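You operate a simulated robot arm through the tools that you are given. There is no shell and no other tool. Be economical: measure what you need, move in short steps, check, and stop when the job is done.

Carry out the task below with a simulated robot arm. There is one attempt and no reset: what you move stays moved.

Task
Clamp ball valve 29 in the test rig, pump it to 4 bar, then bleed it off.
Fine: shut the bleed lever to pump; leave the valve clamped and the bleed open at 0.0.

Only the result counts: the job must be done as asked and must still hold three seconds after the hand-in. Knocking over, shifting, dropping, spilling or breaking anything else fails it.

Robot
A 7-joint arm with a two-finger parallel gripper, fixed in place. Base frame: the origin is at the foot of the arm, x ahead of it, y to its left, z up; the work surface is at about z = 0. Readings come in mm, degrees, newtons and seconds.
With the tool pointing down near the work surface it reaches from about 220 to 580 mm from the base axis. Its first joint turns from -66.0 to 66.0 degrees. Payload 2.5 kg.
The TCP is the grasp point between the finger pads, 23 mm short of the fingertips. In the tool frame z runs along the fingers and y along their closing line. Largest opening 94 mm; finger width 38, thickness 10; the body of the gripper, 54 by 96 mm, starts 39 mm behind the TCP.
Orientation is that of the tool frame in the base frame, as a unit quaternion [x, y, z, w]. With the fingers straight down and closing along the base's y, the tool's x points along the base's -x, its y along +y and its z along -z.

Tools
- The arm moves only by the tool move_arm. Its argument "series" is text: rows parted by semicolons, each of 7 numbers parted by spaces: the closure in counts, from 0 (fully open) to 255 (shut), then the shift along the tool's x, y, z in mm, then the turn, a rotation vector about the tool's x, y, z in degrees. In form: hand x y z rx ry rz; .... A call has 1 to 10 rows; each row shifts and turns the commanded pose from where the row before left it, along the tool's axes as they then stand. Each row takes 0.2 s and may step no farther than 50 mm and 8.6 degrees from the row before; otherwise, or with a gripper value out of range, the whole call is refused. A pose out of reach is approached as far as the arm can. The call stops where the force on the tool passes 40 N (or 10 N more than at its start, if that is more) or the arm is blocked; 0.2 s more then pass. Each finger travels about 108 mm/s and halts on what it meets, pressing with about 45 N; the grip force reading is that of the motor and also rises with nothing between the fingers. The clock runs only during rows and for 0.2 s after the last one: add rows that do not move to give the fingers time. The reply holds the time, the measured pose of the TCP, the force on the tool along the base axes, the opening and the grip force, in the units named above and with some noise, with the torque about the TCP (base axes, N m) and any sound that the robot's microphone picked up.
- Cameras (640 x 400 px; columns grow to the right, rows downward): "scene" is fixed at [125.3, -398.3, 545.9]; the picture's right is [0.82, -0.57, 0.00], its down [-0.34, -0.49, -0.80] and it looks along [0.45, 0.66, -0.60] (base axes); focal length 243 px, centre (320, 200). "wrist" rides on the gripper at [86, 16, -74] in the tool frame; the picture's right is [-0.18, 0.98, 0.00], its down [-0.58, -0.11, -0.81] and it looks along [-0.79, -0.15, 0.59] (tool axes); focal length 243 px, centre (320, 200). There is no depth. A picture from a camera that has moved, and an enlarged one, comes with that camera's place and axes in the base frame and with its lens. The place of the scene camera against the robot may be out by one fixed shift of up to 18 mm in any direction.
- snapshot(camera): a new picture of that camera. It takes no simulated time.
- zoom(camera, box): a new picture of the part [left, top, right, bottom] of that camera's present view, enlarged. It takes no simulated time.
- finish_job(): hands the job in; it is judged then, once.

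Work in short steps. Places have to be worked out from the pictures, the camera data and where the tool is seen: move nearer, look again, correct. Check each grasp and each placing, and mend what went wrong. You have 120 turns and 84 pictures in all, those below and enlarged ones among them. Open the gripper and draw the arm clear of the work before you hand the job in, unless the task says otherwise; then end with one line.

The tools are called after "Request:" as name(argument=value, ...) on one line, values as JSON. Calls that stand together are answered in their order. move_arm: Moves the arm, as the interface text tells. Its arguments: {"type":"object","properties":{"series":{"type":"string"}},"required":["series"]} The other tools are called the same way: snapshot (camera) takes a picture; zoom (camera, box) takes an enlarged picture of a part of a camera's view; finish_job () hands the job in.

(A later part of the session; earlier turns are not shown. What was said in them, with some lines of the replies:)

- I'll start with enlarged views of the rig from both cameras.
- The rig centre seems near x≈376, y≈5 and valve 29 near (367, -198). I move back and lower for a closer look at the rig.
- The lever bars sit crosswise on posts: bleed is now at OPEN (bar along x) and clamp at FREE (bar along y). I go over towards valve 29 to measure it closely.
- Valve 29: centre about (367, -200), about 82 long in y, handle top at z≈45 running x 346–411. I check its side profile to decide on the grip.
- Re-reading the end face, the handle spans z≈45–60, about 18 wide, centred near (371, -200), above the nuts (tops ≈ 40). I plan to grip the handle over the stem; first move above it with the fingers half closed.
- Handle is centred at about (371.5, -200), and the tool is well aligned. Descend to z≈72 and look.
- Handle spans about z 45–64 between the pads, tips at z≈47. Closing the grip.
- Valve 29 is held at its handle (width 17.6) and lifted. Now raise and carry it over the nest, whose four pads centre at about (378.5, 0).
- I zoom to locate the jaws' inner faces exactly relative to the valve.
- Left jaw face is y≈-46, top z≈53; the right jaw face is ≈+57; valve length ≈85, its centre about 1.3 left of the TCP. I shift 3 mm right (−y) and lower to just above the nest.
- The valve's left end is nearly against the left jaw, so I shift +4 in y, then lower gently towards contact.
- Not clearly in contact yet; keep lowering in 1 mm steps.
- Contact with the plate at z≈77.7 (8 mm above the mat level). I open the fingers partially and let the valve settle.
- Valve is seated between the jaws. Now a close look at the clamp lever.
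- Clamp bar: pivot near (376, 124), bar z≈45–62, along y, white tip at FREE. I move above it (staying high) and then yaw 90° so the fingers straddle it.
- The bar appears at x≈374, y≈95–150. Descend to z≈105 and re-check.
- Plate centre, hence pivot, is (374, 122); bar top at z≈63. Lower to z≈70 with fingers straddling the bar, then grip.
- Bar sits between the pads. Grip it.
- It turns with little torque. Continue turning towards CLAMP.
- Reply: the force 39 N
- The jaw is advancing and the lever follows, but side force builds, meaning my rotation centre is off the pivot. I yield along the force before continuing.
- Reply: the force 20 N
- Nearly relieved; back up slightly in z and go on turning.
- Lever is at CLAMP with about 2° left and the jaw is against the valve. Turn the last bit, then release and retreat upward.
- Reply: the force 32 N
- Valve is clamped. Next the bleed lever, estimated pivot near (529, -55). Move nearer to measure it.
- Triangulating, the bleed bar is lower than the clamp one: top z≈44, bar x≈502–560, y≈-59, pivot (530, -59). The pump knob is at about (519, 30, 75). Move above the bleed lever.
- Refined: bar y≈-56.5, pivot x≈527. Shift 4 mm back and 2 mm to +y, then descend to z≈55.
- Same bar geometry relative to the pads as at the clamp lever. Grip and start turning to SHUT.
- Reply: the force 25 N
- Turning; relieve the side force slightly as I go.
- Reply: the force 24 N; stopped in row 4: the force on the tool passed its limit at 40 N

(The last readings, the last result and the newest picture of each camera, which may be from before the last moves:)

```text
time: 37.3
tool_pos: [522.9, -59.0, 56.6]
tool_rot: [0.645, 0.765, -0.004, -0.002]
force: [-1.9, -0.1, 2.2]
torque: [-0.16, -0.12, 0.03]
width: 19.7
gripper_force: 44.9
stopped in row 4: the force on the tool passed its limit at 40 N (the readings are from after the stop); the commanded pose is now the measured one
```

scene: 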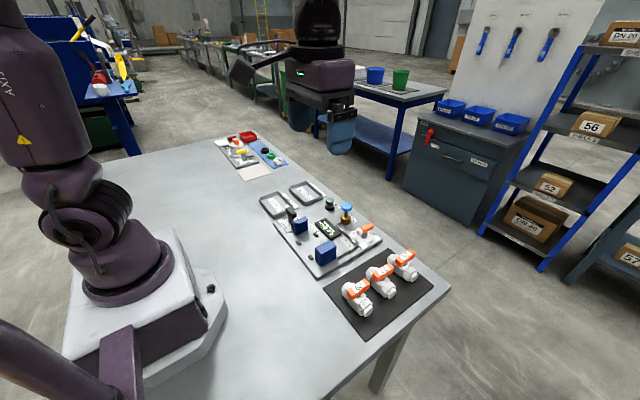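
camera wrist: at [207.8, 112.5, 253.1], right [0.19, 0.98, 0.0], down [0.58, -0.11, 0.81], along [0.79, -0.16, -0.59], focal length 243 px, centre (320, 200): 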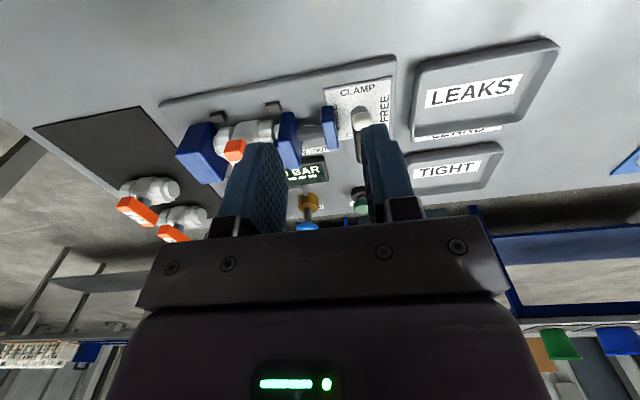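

Yaw is 80° now with forces relaxed; finish the remaining 10°.

Request:
move_arm(series="255 0 0 0 0 0 5; 255 0 0 0 0 0 5; 255 0 0 0 0 0 0")

Request:
zoom(camera="wrist", box=[200, 0, 460, 240])

```text
time: 38.1
tool_pos: [523.1, -59.5, 58.0]
tool_rot: [0.708, 0.706, -0.005, -0.003]
force: [-20.1, 2.0, 16.2]
torque: [0.7, 0.4, 0.11]
width: 19.6
gripper_force: 44.9
```

```text
1.67 times, centred on (330, 120) of wrist
camera zoom: at [539.9, 26.7, 131.4], right [0.98, -0.19, -0.01], down [-0.1, -0.58, 0.81], along [-0.16, -0.79, -0.59], focal length 404 px, centre (303, 333)
```

zoom: 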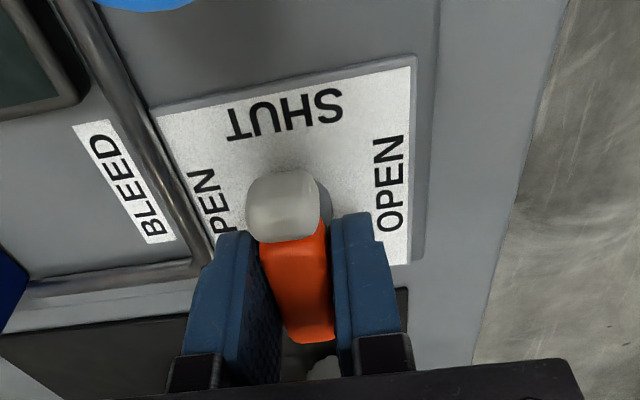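

Bleed lever stands at SHUT. Release, rise, and move back to view the pump knob from above.

Request:
move_arm(series="220 0 0 0 0 0 0; 140 0 0 0 0 0 0; 140 0 0 0 0 0 0; 140 0 0 -30 0 0 0; 140 0 0 -40 0 0 0; 140 0 0 -20 0 0 0; 200 30 0 0 0 0 0; 255 30 0 0 0 0 0; 255 0 0 0 0 0 0; 255 0 0 0 0 0 0")

Request:
snapshot(camera="wrist")

Request:
zoom(camera="scene", box=[280, 150, 420, 290])

```text
time: 40.3
tool_pos: [526.2, 1.1, 146.4]
tool_rot: [0.708, 0.706, -0.003, -0.002]
force: [-0.3, -0.3, -0.7]
torque: [-0.02, -0.01, 0.0]
width: 0.1
gripper_force: 42.7
```

```text
40 pictures are left
camera wrist: at [542.3, 86.3, 221.0], right [0.98, -0.19, -0.01], down [-0.11, -0.58, 0.81], along [-0.15, -0.79, -0.59], focal length 243 px, centre (320, 200)
```

wrist: 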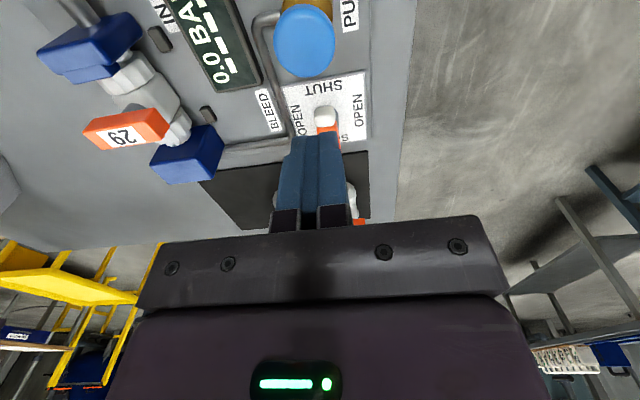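

```text
2.86 times, centred on (350, 220) of scene
camera zoom: at [125.3, -398.3, 545.9], right [0.82, -0.57, 0.0], down [-0.34, -0.49, -0.8], along [0.45, 0.66, -0.6], focal length 695 px, centre (234, 143)
```

zoom: 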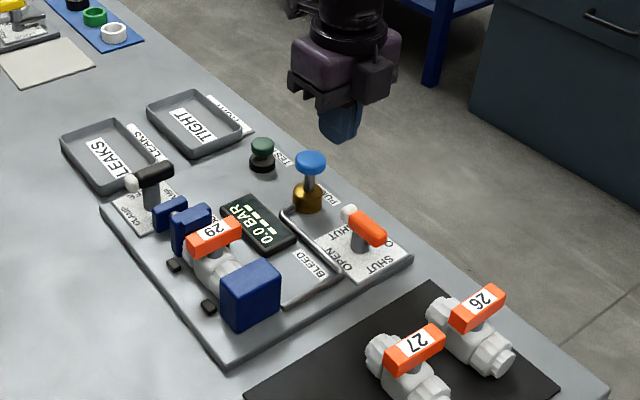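

Knob centre about (523, 34), top near z 78. Move over it with closed fingers and descend to just above.

Request:
move_arm(series="255 32 -3 0 0 0 0; 255 0 0 15 0 0 0; 255 0 0 15 0 0 0; 255 0 0 0 0 0 0; 255 0 0 0 0 0 0")

Request:
zoom(camera="scene", box=[300, 170, 400, 270])

Request:
zoom(camera="wrist", box=[200, 0, 460, 240])

```text
time: 41.5
tool_pos: [521.4, 34.6, 117.6]
tool_rot: [0.708, 0.707, -0.004, -0.002]
force: [0.2, 1.1, 0.2]
torque: [0.01, -0.02, 0.0]
width: 0.2
gripper_force: 42.5
```

```text
4.00 times, centred on (350, 220) of scene
camera zoom: at [125.3, -398.3, 545.9], right [0.82, -0.57, 0.0], down [-0.34, -0.49, -0.8], along [0.45, 0.66, -0.6], focal length 974 px, centre (200, 120)
```

zoom: 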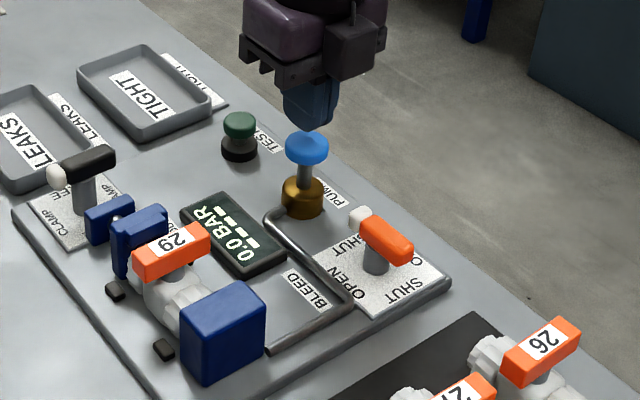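

```text
1.67 times, centred on (330, 120) of wrist
camera zoom: at [538.5, 119.9, 192.8], right [0.98, -0.19, -0.01], down [-0.11, -0.58, 0.81], along [-0.15, -0.79, -0.59], focal length 404 px, centre (303, 333)
```

zoom: 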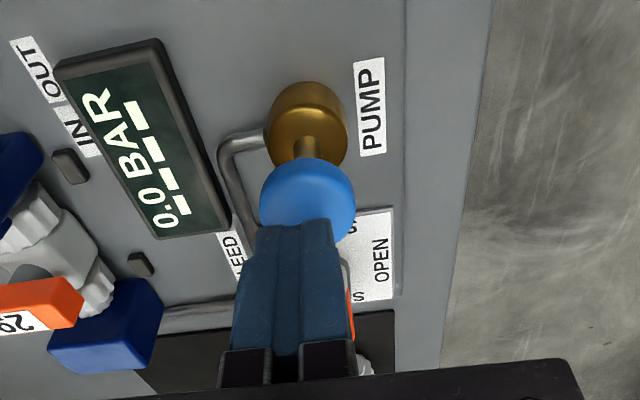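

Well centred within 2–3 mm. I nudge and press down gently.

Request:
move_arm(series="255 -2 2 8 0 0 0; 255 0 0 4 0 0 0; 255 0 0 4 0 0 0; 255 0 0 4 0 0 0; 255 0 0 0 0 0 0")

```text
time: 42.7
tool_pos: [523.7, 32.4, 98.4]
tool_rot: [0.708, 0.706, -0.002, -0.001]
force: [-0.2, -0.3, 1.1]
torque: [0.0, 0.01, 0.02]
width: 0.0
gripper_force: 42.5
```

Request:
move_arm(series="255 0 0 3 0 0 0; 255 0 0 3 0 0 0; 255 0 0 3 0 0 0; 255 0 0 0 0 0 0")

Request:
zoom(camera="scene", box=[300, 170, 400, 270])

```text
time: 43.7
tool_pos: [522.7, 31.5, 87.1]
tool_rot: [0.707, 0.707, -0.002, -0.002]
force: [2.1, 1.2, 5.3]
torque: [0.01, -0.04, -0.02]
width: 0.0
gripper_force: 42.0
```

```text
4.00 times, centred on (350, 220) of scene
camera zoom: at [125.3, -398.3, 545.9], right [0.82, -0.57, 0.0], down [-0.34, -0.49, -0.8], along [0.45, 0.66, -0.6], focal length 974 px, centre (200, 120)
```

zoom: 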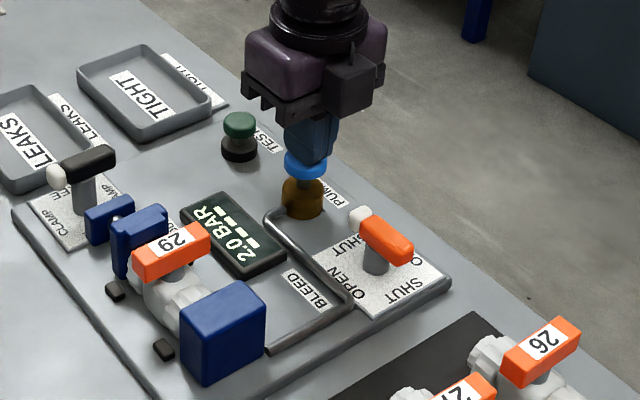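

Display shows about 2.0 bar; I read it closely.

Request:
zoom(camera="scene", box=[340, 212, 376, 242])

```text
13.33 times, centred on (358, 227) of scene
camera zoom: at [125.3, -398.3, 545.9], right [0.82, -0.57, 0.0], down [-0.34, -0.49, -0.8], along [0.45, 0.66, -0.6], focal length 3245 px, centre (-187, -160)
```

zoom: 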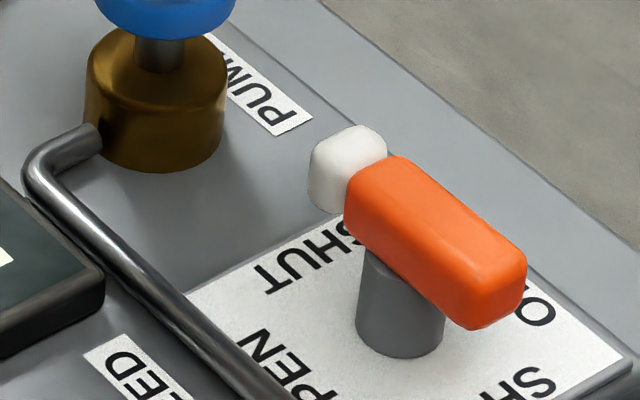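

Request:
zoom(camera="scene", box=[310, 212, 346, 242])

```text
13.33 times, centred on (328, 227) of scene
camera zoom: at [125.3, -398.3, 545.9], right [0.82, -0.57, 0.0], down [-0.34, -0.49, -0.8], along [0.45, 0.66, -0.6], focal length 3245 px, centre (213, -160)
```

zoom: 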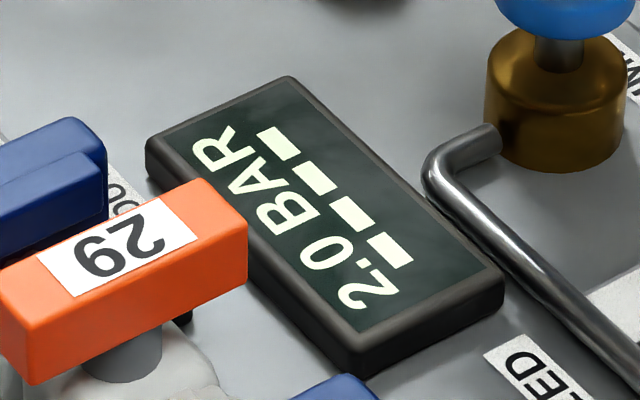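

2.0 bar from one stroke. Release the knob fully and check the reading before the second stroke.

Request:
move_arm(series="255 0 0 -10 0 0 0; 255 0 0 -12 0 0 0; 255 0 0 0 0 0 0; 255 0 0 0 0 0 0")

Request:
zoom(camera="scene", box=[310, 190, 370, 242])

```text
time: 44.7
tool_pos: [524.8, 30.7, 108.1]
tool_rot: [0.708, 0.706, -0.004, -0.001]
force: [0.3, -0.6, 0.1]
torque: [-0.01, -0.01, 0.02]
width: 0.0
gripper_force: 42.2
```

```text
7.69 times, centred on (340, 216) of scene
camera zoom: at [125.3, -398.3, 545.9], right [0.82, -0.57, 0.0], down [-0.34, -0.49, -0.8], along [0.45, 0.66, -0.6], focal length 1872 px, centre (166, 77)
```

zoom: 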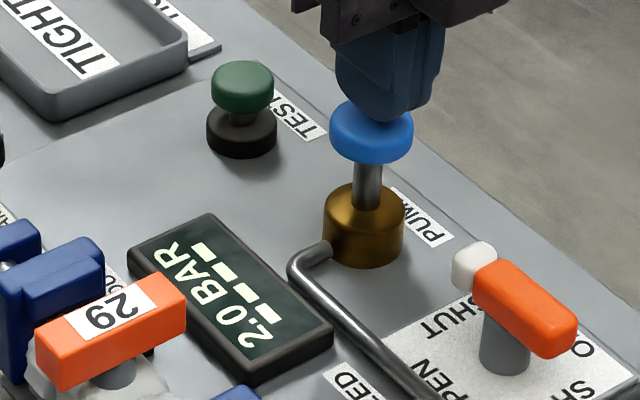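

Pressure holds at 2.0 and the knob is back up. Second stroke, same depth.

Request:
move_arm(series="255 0 0 8 0 0 0; 255 0 0 4 0 0 0; 255 0 0 4 0 0 0; 255 0 0 3 0 0 0; 255 0 0 3 0 0 0; 255 0 0 0 0 0 0")

Request:
zoom(camera="scene", box=[310, 190, 370, 242])

```text
time: 46.1
tool_pos: [522.1, 30.5, 86.4]
tool_rot: [0.708, 0.706, -0.001, -0.002]
force: [2.0, 1.8, 5.6]
torque: [0.07, -0.01, -0.03]
width: 0.0
gripper_force: 42.4
```

```text
7.69 times, centred on (340, 216) of scene
camera zoom: at [125.3, -398.3, 545.9], right [0.82, -0.57, 0.0], down [-0.34, -0.49, -0.8], along [0.45, 0.66, -0.6], focal length 1872 px, centre (166, 77)
```

zoom: 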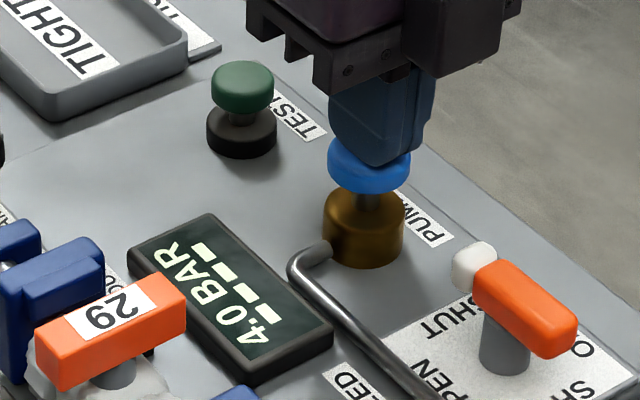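

4.0 bar reached. Rise off the knob, move over the bleed lever with fingers half open, and check alignment.

Request:
move_arm(series="255 0 0 -20 0 0 0; 255 0 0 -30 0 0 0; 255 0 0 -15 0 0 0; 200 -30 0 0 0 0 0; 140 -30 0 0 0 0 0; 140 -29 1 0 0 0 0; 140 0 0 30 0 0 0; 140 0 0 0 0 0 0; 140 0 0 0 0 0 0")

Request:
zoom(camera="wrist", box=[200, 0, 460, 240])

Request:
zoom(camera="scene", box=[310, 190, 370, 242])

```text
time: 48.1
tool_pos: [523.5, -57.3, 123.0]
tool_rot: [0.707, 0.707, -0.004, -0.002]
force: [0.0, -0.5, -1.0]
torque: [-0.01, 0.0, 0.02]
width: 42.3
gripper_force: 0.1
```

```text
1.67 times, centred on (330, 120) of wrist
camera zoom: at [541.0, 29.2, 197.9], right [0.98, -0.19, -0.01], down [-0.11, -0.58, 0.81], along [-0.15, -0.79, -0.59], focal length 404 px, centre (303, 333)
```

zoom: 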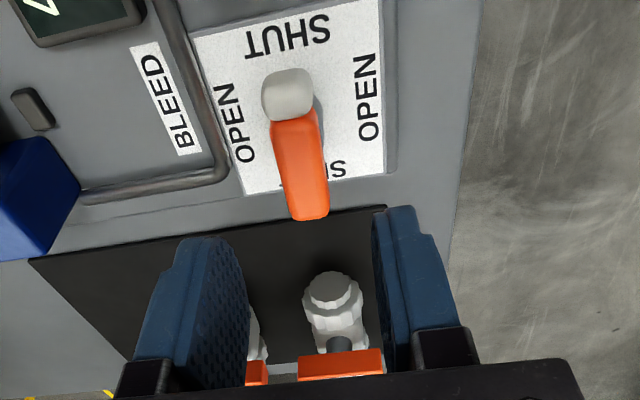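

```text
7.69 times, centred on (340, 216) of scene
camera zoom: at [125.3, -398.3, 545.9], right [0.82, -0.57, 0.0], down [-0.34, -0.49, -0.8], along [0.45, 0.66, -0.6], focal length 1872 px, centre (166, 77)
```

zoom: 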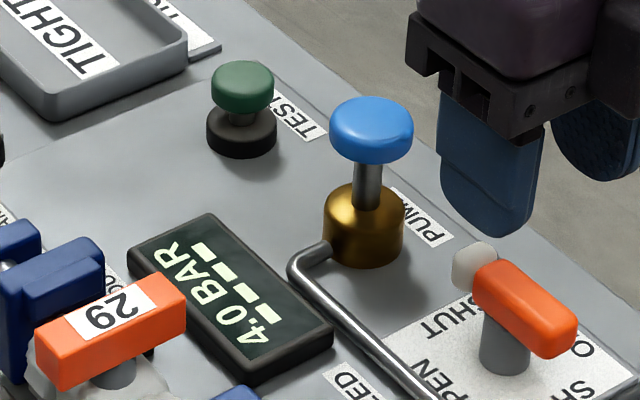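

Pressure holds at 4.0. Bar lies at x≈523.5, pivot y≈-59; descend and grip it again.

Request:
move_arm(series="140 -1.5 0 25 0 0 0; 140 0 0 20 0 0 0; 140 0 0 21 0 0 0; 140 0 0 0 0 0 0; 200 0 0 0 0 0 0; 255 0 0 0 0 0 0; 255 0 0 0 0 0 0")

```text
time: 49.7
tool_pos: [522.8, -58.5, 56.1]
tool_rot: [0.708, 0.706, -0.005, -0.004]
force: [-21.0, 1.2, 7.8]
torque: [0.36, 0.29, 0.06]
width: 19.5
gripper_force: 45.3
```

Gripped (19.5). Relieve the side force and turn back towards OPEN.

Request:
move_arm(series="255 0 -1.2 0 0 0 0; 255 0 0 0 0 0 -8; 255 0 0 0 0 0 -8; 255 0 0 0 0 0 0")

```text
time: 50.7
tool_pos: [522.5, -57.9, 57.0]
tool_rot: [0.602, 0.799, -0.001, 0.0]
force: [22.7, 1.8, -33.2]
torque: [-0.13, -0.55, -0.1]
width: 19.7
gripper_force: 45.1
```

Request:
move_arm(series="255 -0.2 1.2 0.6 0 0 0; 255 0 0 0 0 0 -8; 255 0 0 0 0 0 -8; 255 0 0 0 0 0 0")

```text
time: 51.7
tool_pos: [523.8, -57.4, 57.6]
tool_rot: [0.484, 0.875, -0.001, -0.001]
force: [15.2, 6.7, -10.8]
torque: [1.16, 0.12, -0.05]
width: 19.6
gripper_force: 45.3
```

Request:
move_arm(series="255 -0.1 1 0.2 0 0 0; 255 0 0 0 0 0 -8; 255 0 0 0 0 0 -8; 255 0 0 0 0 0 0")

```text
time: 52.7
tool_pos: [523.5, -56.6, 57.6]
tool_rot: [0.358, 0.934, -0.001, -0.002]
force: [2.8, 16.7, 5.6]
torque: [-0.19, -0.79, -0.06]
width: 19.7
gripper_force: 44.7
```

Request:
move_arm(series="255 0.5 0.9 0 0 0 0; 255 0 0 0 0 0 -8; 255 0 0 0 0 0 -8; 255 0 0 0 0 0 0")

```text
time: 53.7
tool_pos: [524.8, -57.3, 56.8]
tool_rot: [0.224, 0.975, -0.001, -0.003]
force: [-4.0, 19.8, 21.9]
torque: [0.36, -0.31, -0.05]
width: 19.6
gripper_force: 45.2
```

Request:
move_arm(series="255 0.7 1 -0.4 0 0 0; 255 0 0 0 0 0 -8; 255 0 0 0 0 0 -8; 255 0 0 0 0 0 0")

```text
time: 54.7
tool_pos: [524.9, -55.5, 57.3]
tool_rot: [0.087, 0.996, -0.001, -0.001]
force: [6.7, 15.3, 16.8]
torque: [0.34, -0.82, -0.05]
width: 19.7
gripper_force: 45.2
```

Yaw about 10° left; finish it.

Request:
move_arm(series="255 -0.2 0.9 -0.3 0 0 0; 255 0 0 0 0 0 -5; 255 0 0 0 0 0 -5; 255 0 0 0 0 0 0")

Request:
zoom(camera="wrist", box=[200, 0, 460, 240])

Request:
zoom(camera="scene", box=[310, 190, 370, 242])

```text
time: 55.7
tool_pos: [525.9, -54.5, 57.3]
tool_rot: [0.0, 1.0, 0.0, -0.001]
force: [18.1, 11.7, 4.5]
torque: [0.34, -0.46, -0.01]
width: 19.4
gripper_force: 45.2
```

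```text
1.67 times, centred on (330, 120) of wrist
camera zoom: at [439.1, -39.1, 131.7], right [0.18, 0.98, 0.0], down [0.58, -0.11, 0.81], along [0.79, -0.15, -0.59], focal length 404 px, centre (303, 333)
```

zoom: 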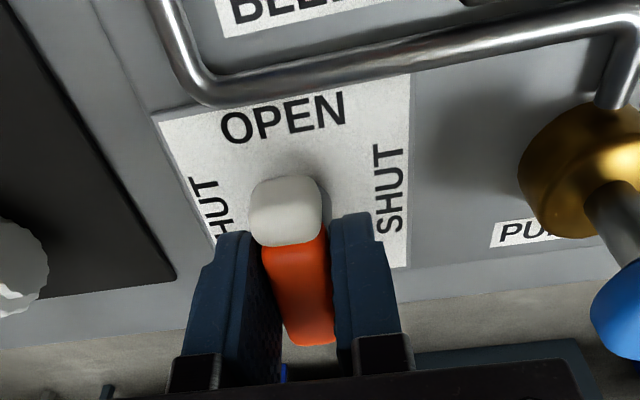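

```text
7.69 times, centred on (340, 216) of scene
camera zoom: at [125.3, -398.3, 545.9], right [0.82, -0.57, 0.0], down [-0.34, -0.49, -0.8], along [0.45, 0.66, -0.6], focal length 1872 px, centre (166, 77)
```

zoom: 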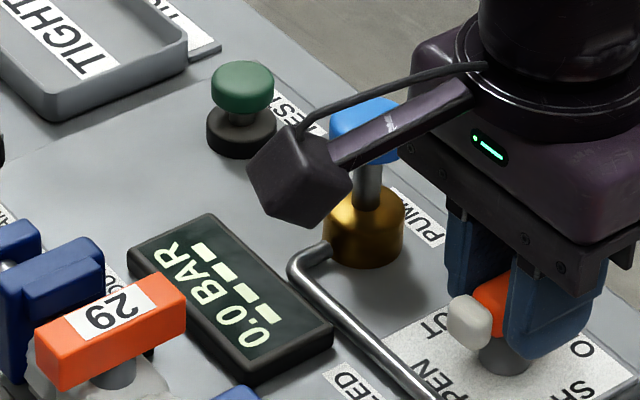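

Display is back to 0.0 and the lever is at OPEN. Relieve the force, release, and withdraw.

Request:
move_arm(series="255 -1 0.6 0 0 0 0; 220 0 0 0 0 0 0; 140 0 0 0 0 0 0; 140 0 0 0 0 0 0; 140 0 0 -30 0 0 0; 140 0 0 -45 0 0 0; 140 0 0 -45 0 0 0; 140 40 0 -20 0 0 0; 140 40 0 0 0 0 0; 140 40 0 0 0 0 0")

Request:
move_arm(series="100 45 0 -20 0 0 0; 50 45 0 -20 0 0 0; 0 0 0 0 0 0 0; 0 0 0 0 0 0 0; 0 0 0 0 0 0 0")

Request:
snapshot(camera="wrist")

Request:
zoom(camera="scene", box=[260, 160, 420, 300])

```text
time: 57.9
tool_pos: [404.1, -55.2, 198.4]
tool_rot: [0.002, 1.0, -0.001, -0.003]
force: [0.1, -0.6, 0.3]
torque: [0.05, 0.01, -0.02]
width: 42.5
gripper_force: 0.1
```

```text
time: 59.1
tool_pos: [312.6, -57.6, 237.3]
tool_rot: [0.001, 1.0, -0.001, -0.004]
force: [-0.5, 0.3, -0.7]
torque: [0.0, -0.01, -0.02]
width: 93.6
gripper_force: 0.0
```

```text
27 pictures are left
camera wrist: at [226.5, -41.5, 313.5], right [0.19, 0.98, 0.0], down [0.59, -0.11, 0.8], along [0.79, -0.15, -0.6], focal length 243 px, centre (320, 200)
```

wrist: 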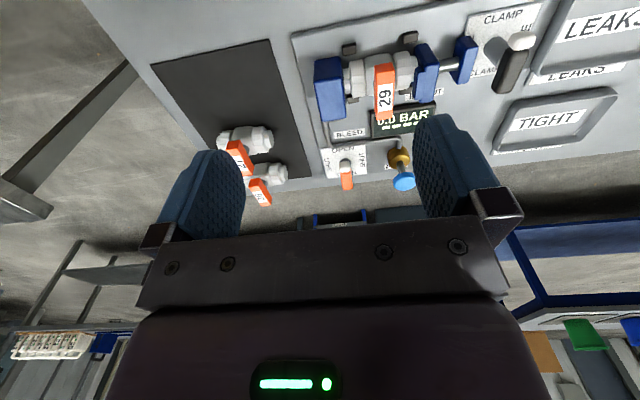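

```text
2.86 times, centred on (340, 230) of scene
camera zoom: at [125.3, -398.3, 545.9], right [0.82, -0.57, 0.0], down [-0.34, -0.49, -0.8], along [0.45, 0.66, -0.6], focal length 695 px, centre (263, 114)
```

zoom: 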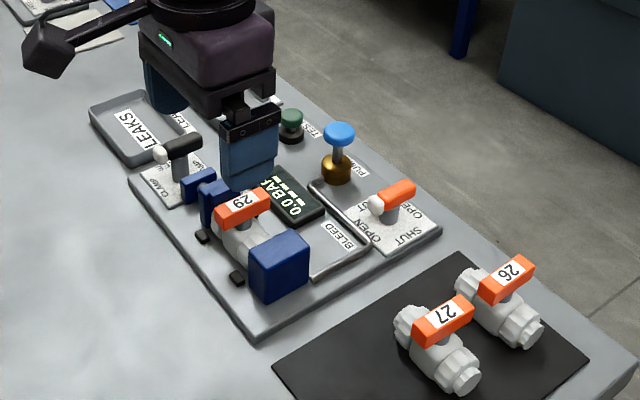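

Everything looks right; one last close check of the clamp and levers.

Request:
zoom(camera="wrist", box=[300, 10, 560, 200])

```text
2.11 times, centred on (430, 105) of wrist
camera zoom: at [226.5, -41.5, 313.5], right [0.19, 0.98, 0.0], down [0.59, -0.11, 0.8], along [0.79, -0.15, -0.6], focal length 511 px, centre (88, 400)
```

zoom: 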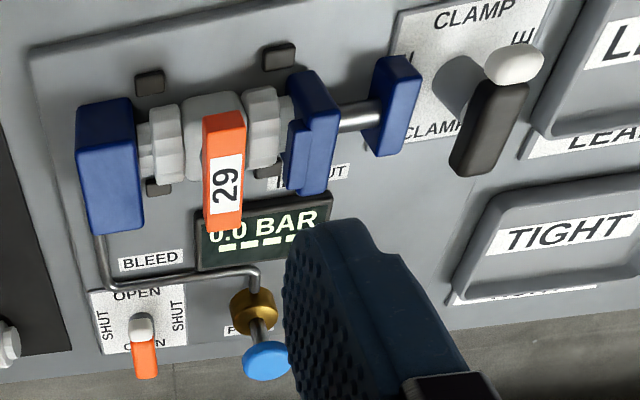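

The valve is clamped between both jaws, the bleed lever is open and the display reads 0.0. Arm is clear, so I hand in.

Request:
finish_job()

```text
The job is handed in.
```

Valve 29 is clamped in the rig; I pumped it to 4.0 bar and bled it off, leaving the bleed open, the display at 0.0 and the arm clear.
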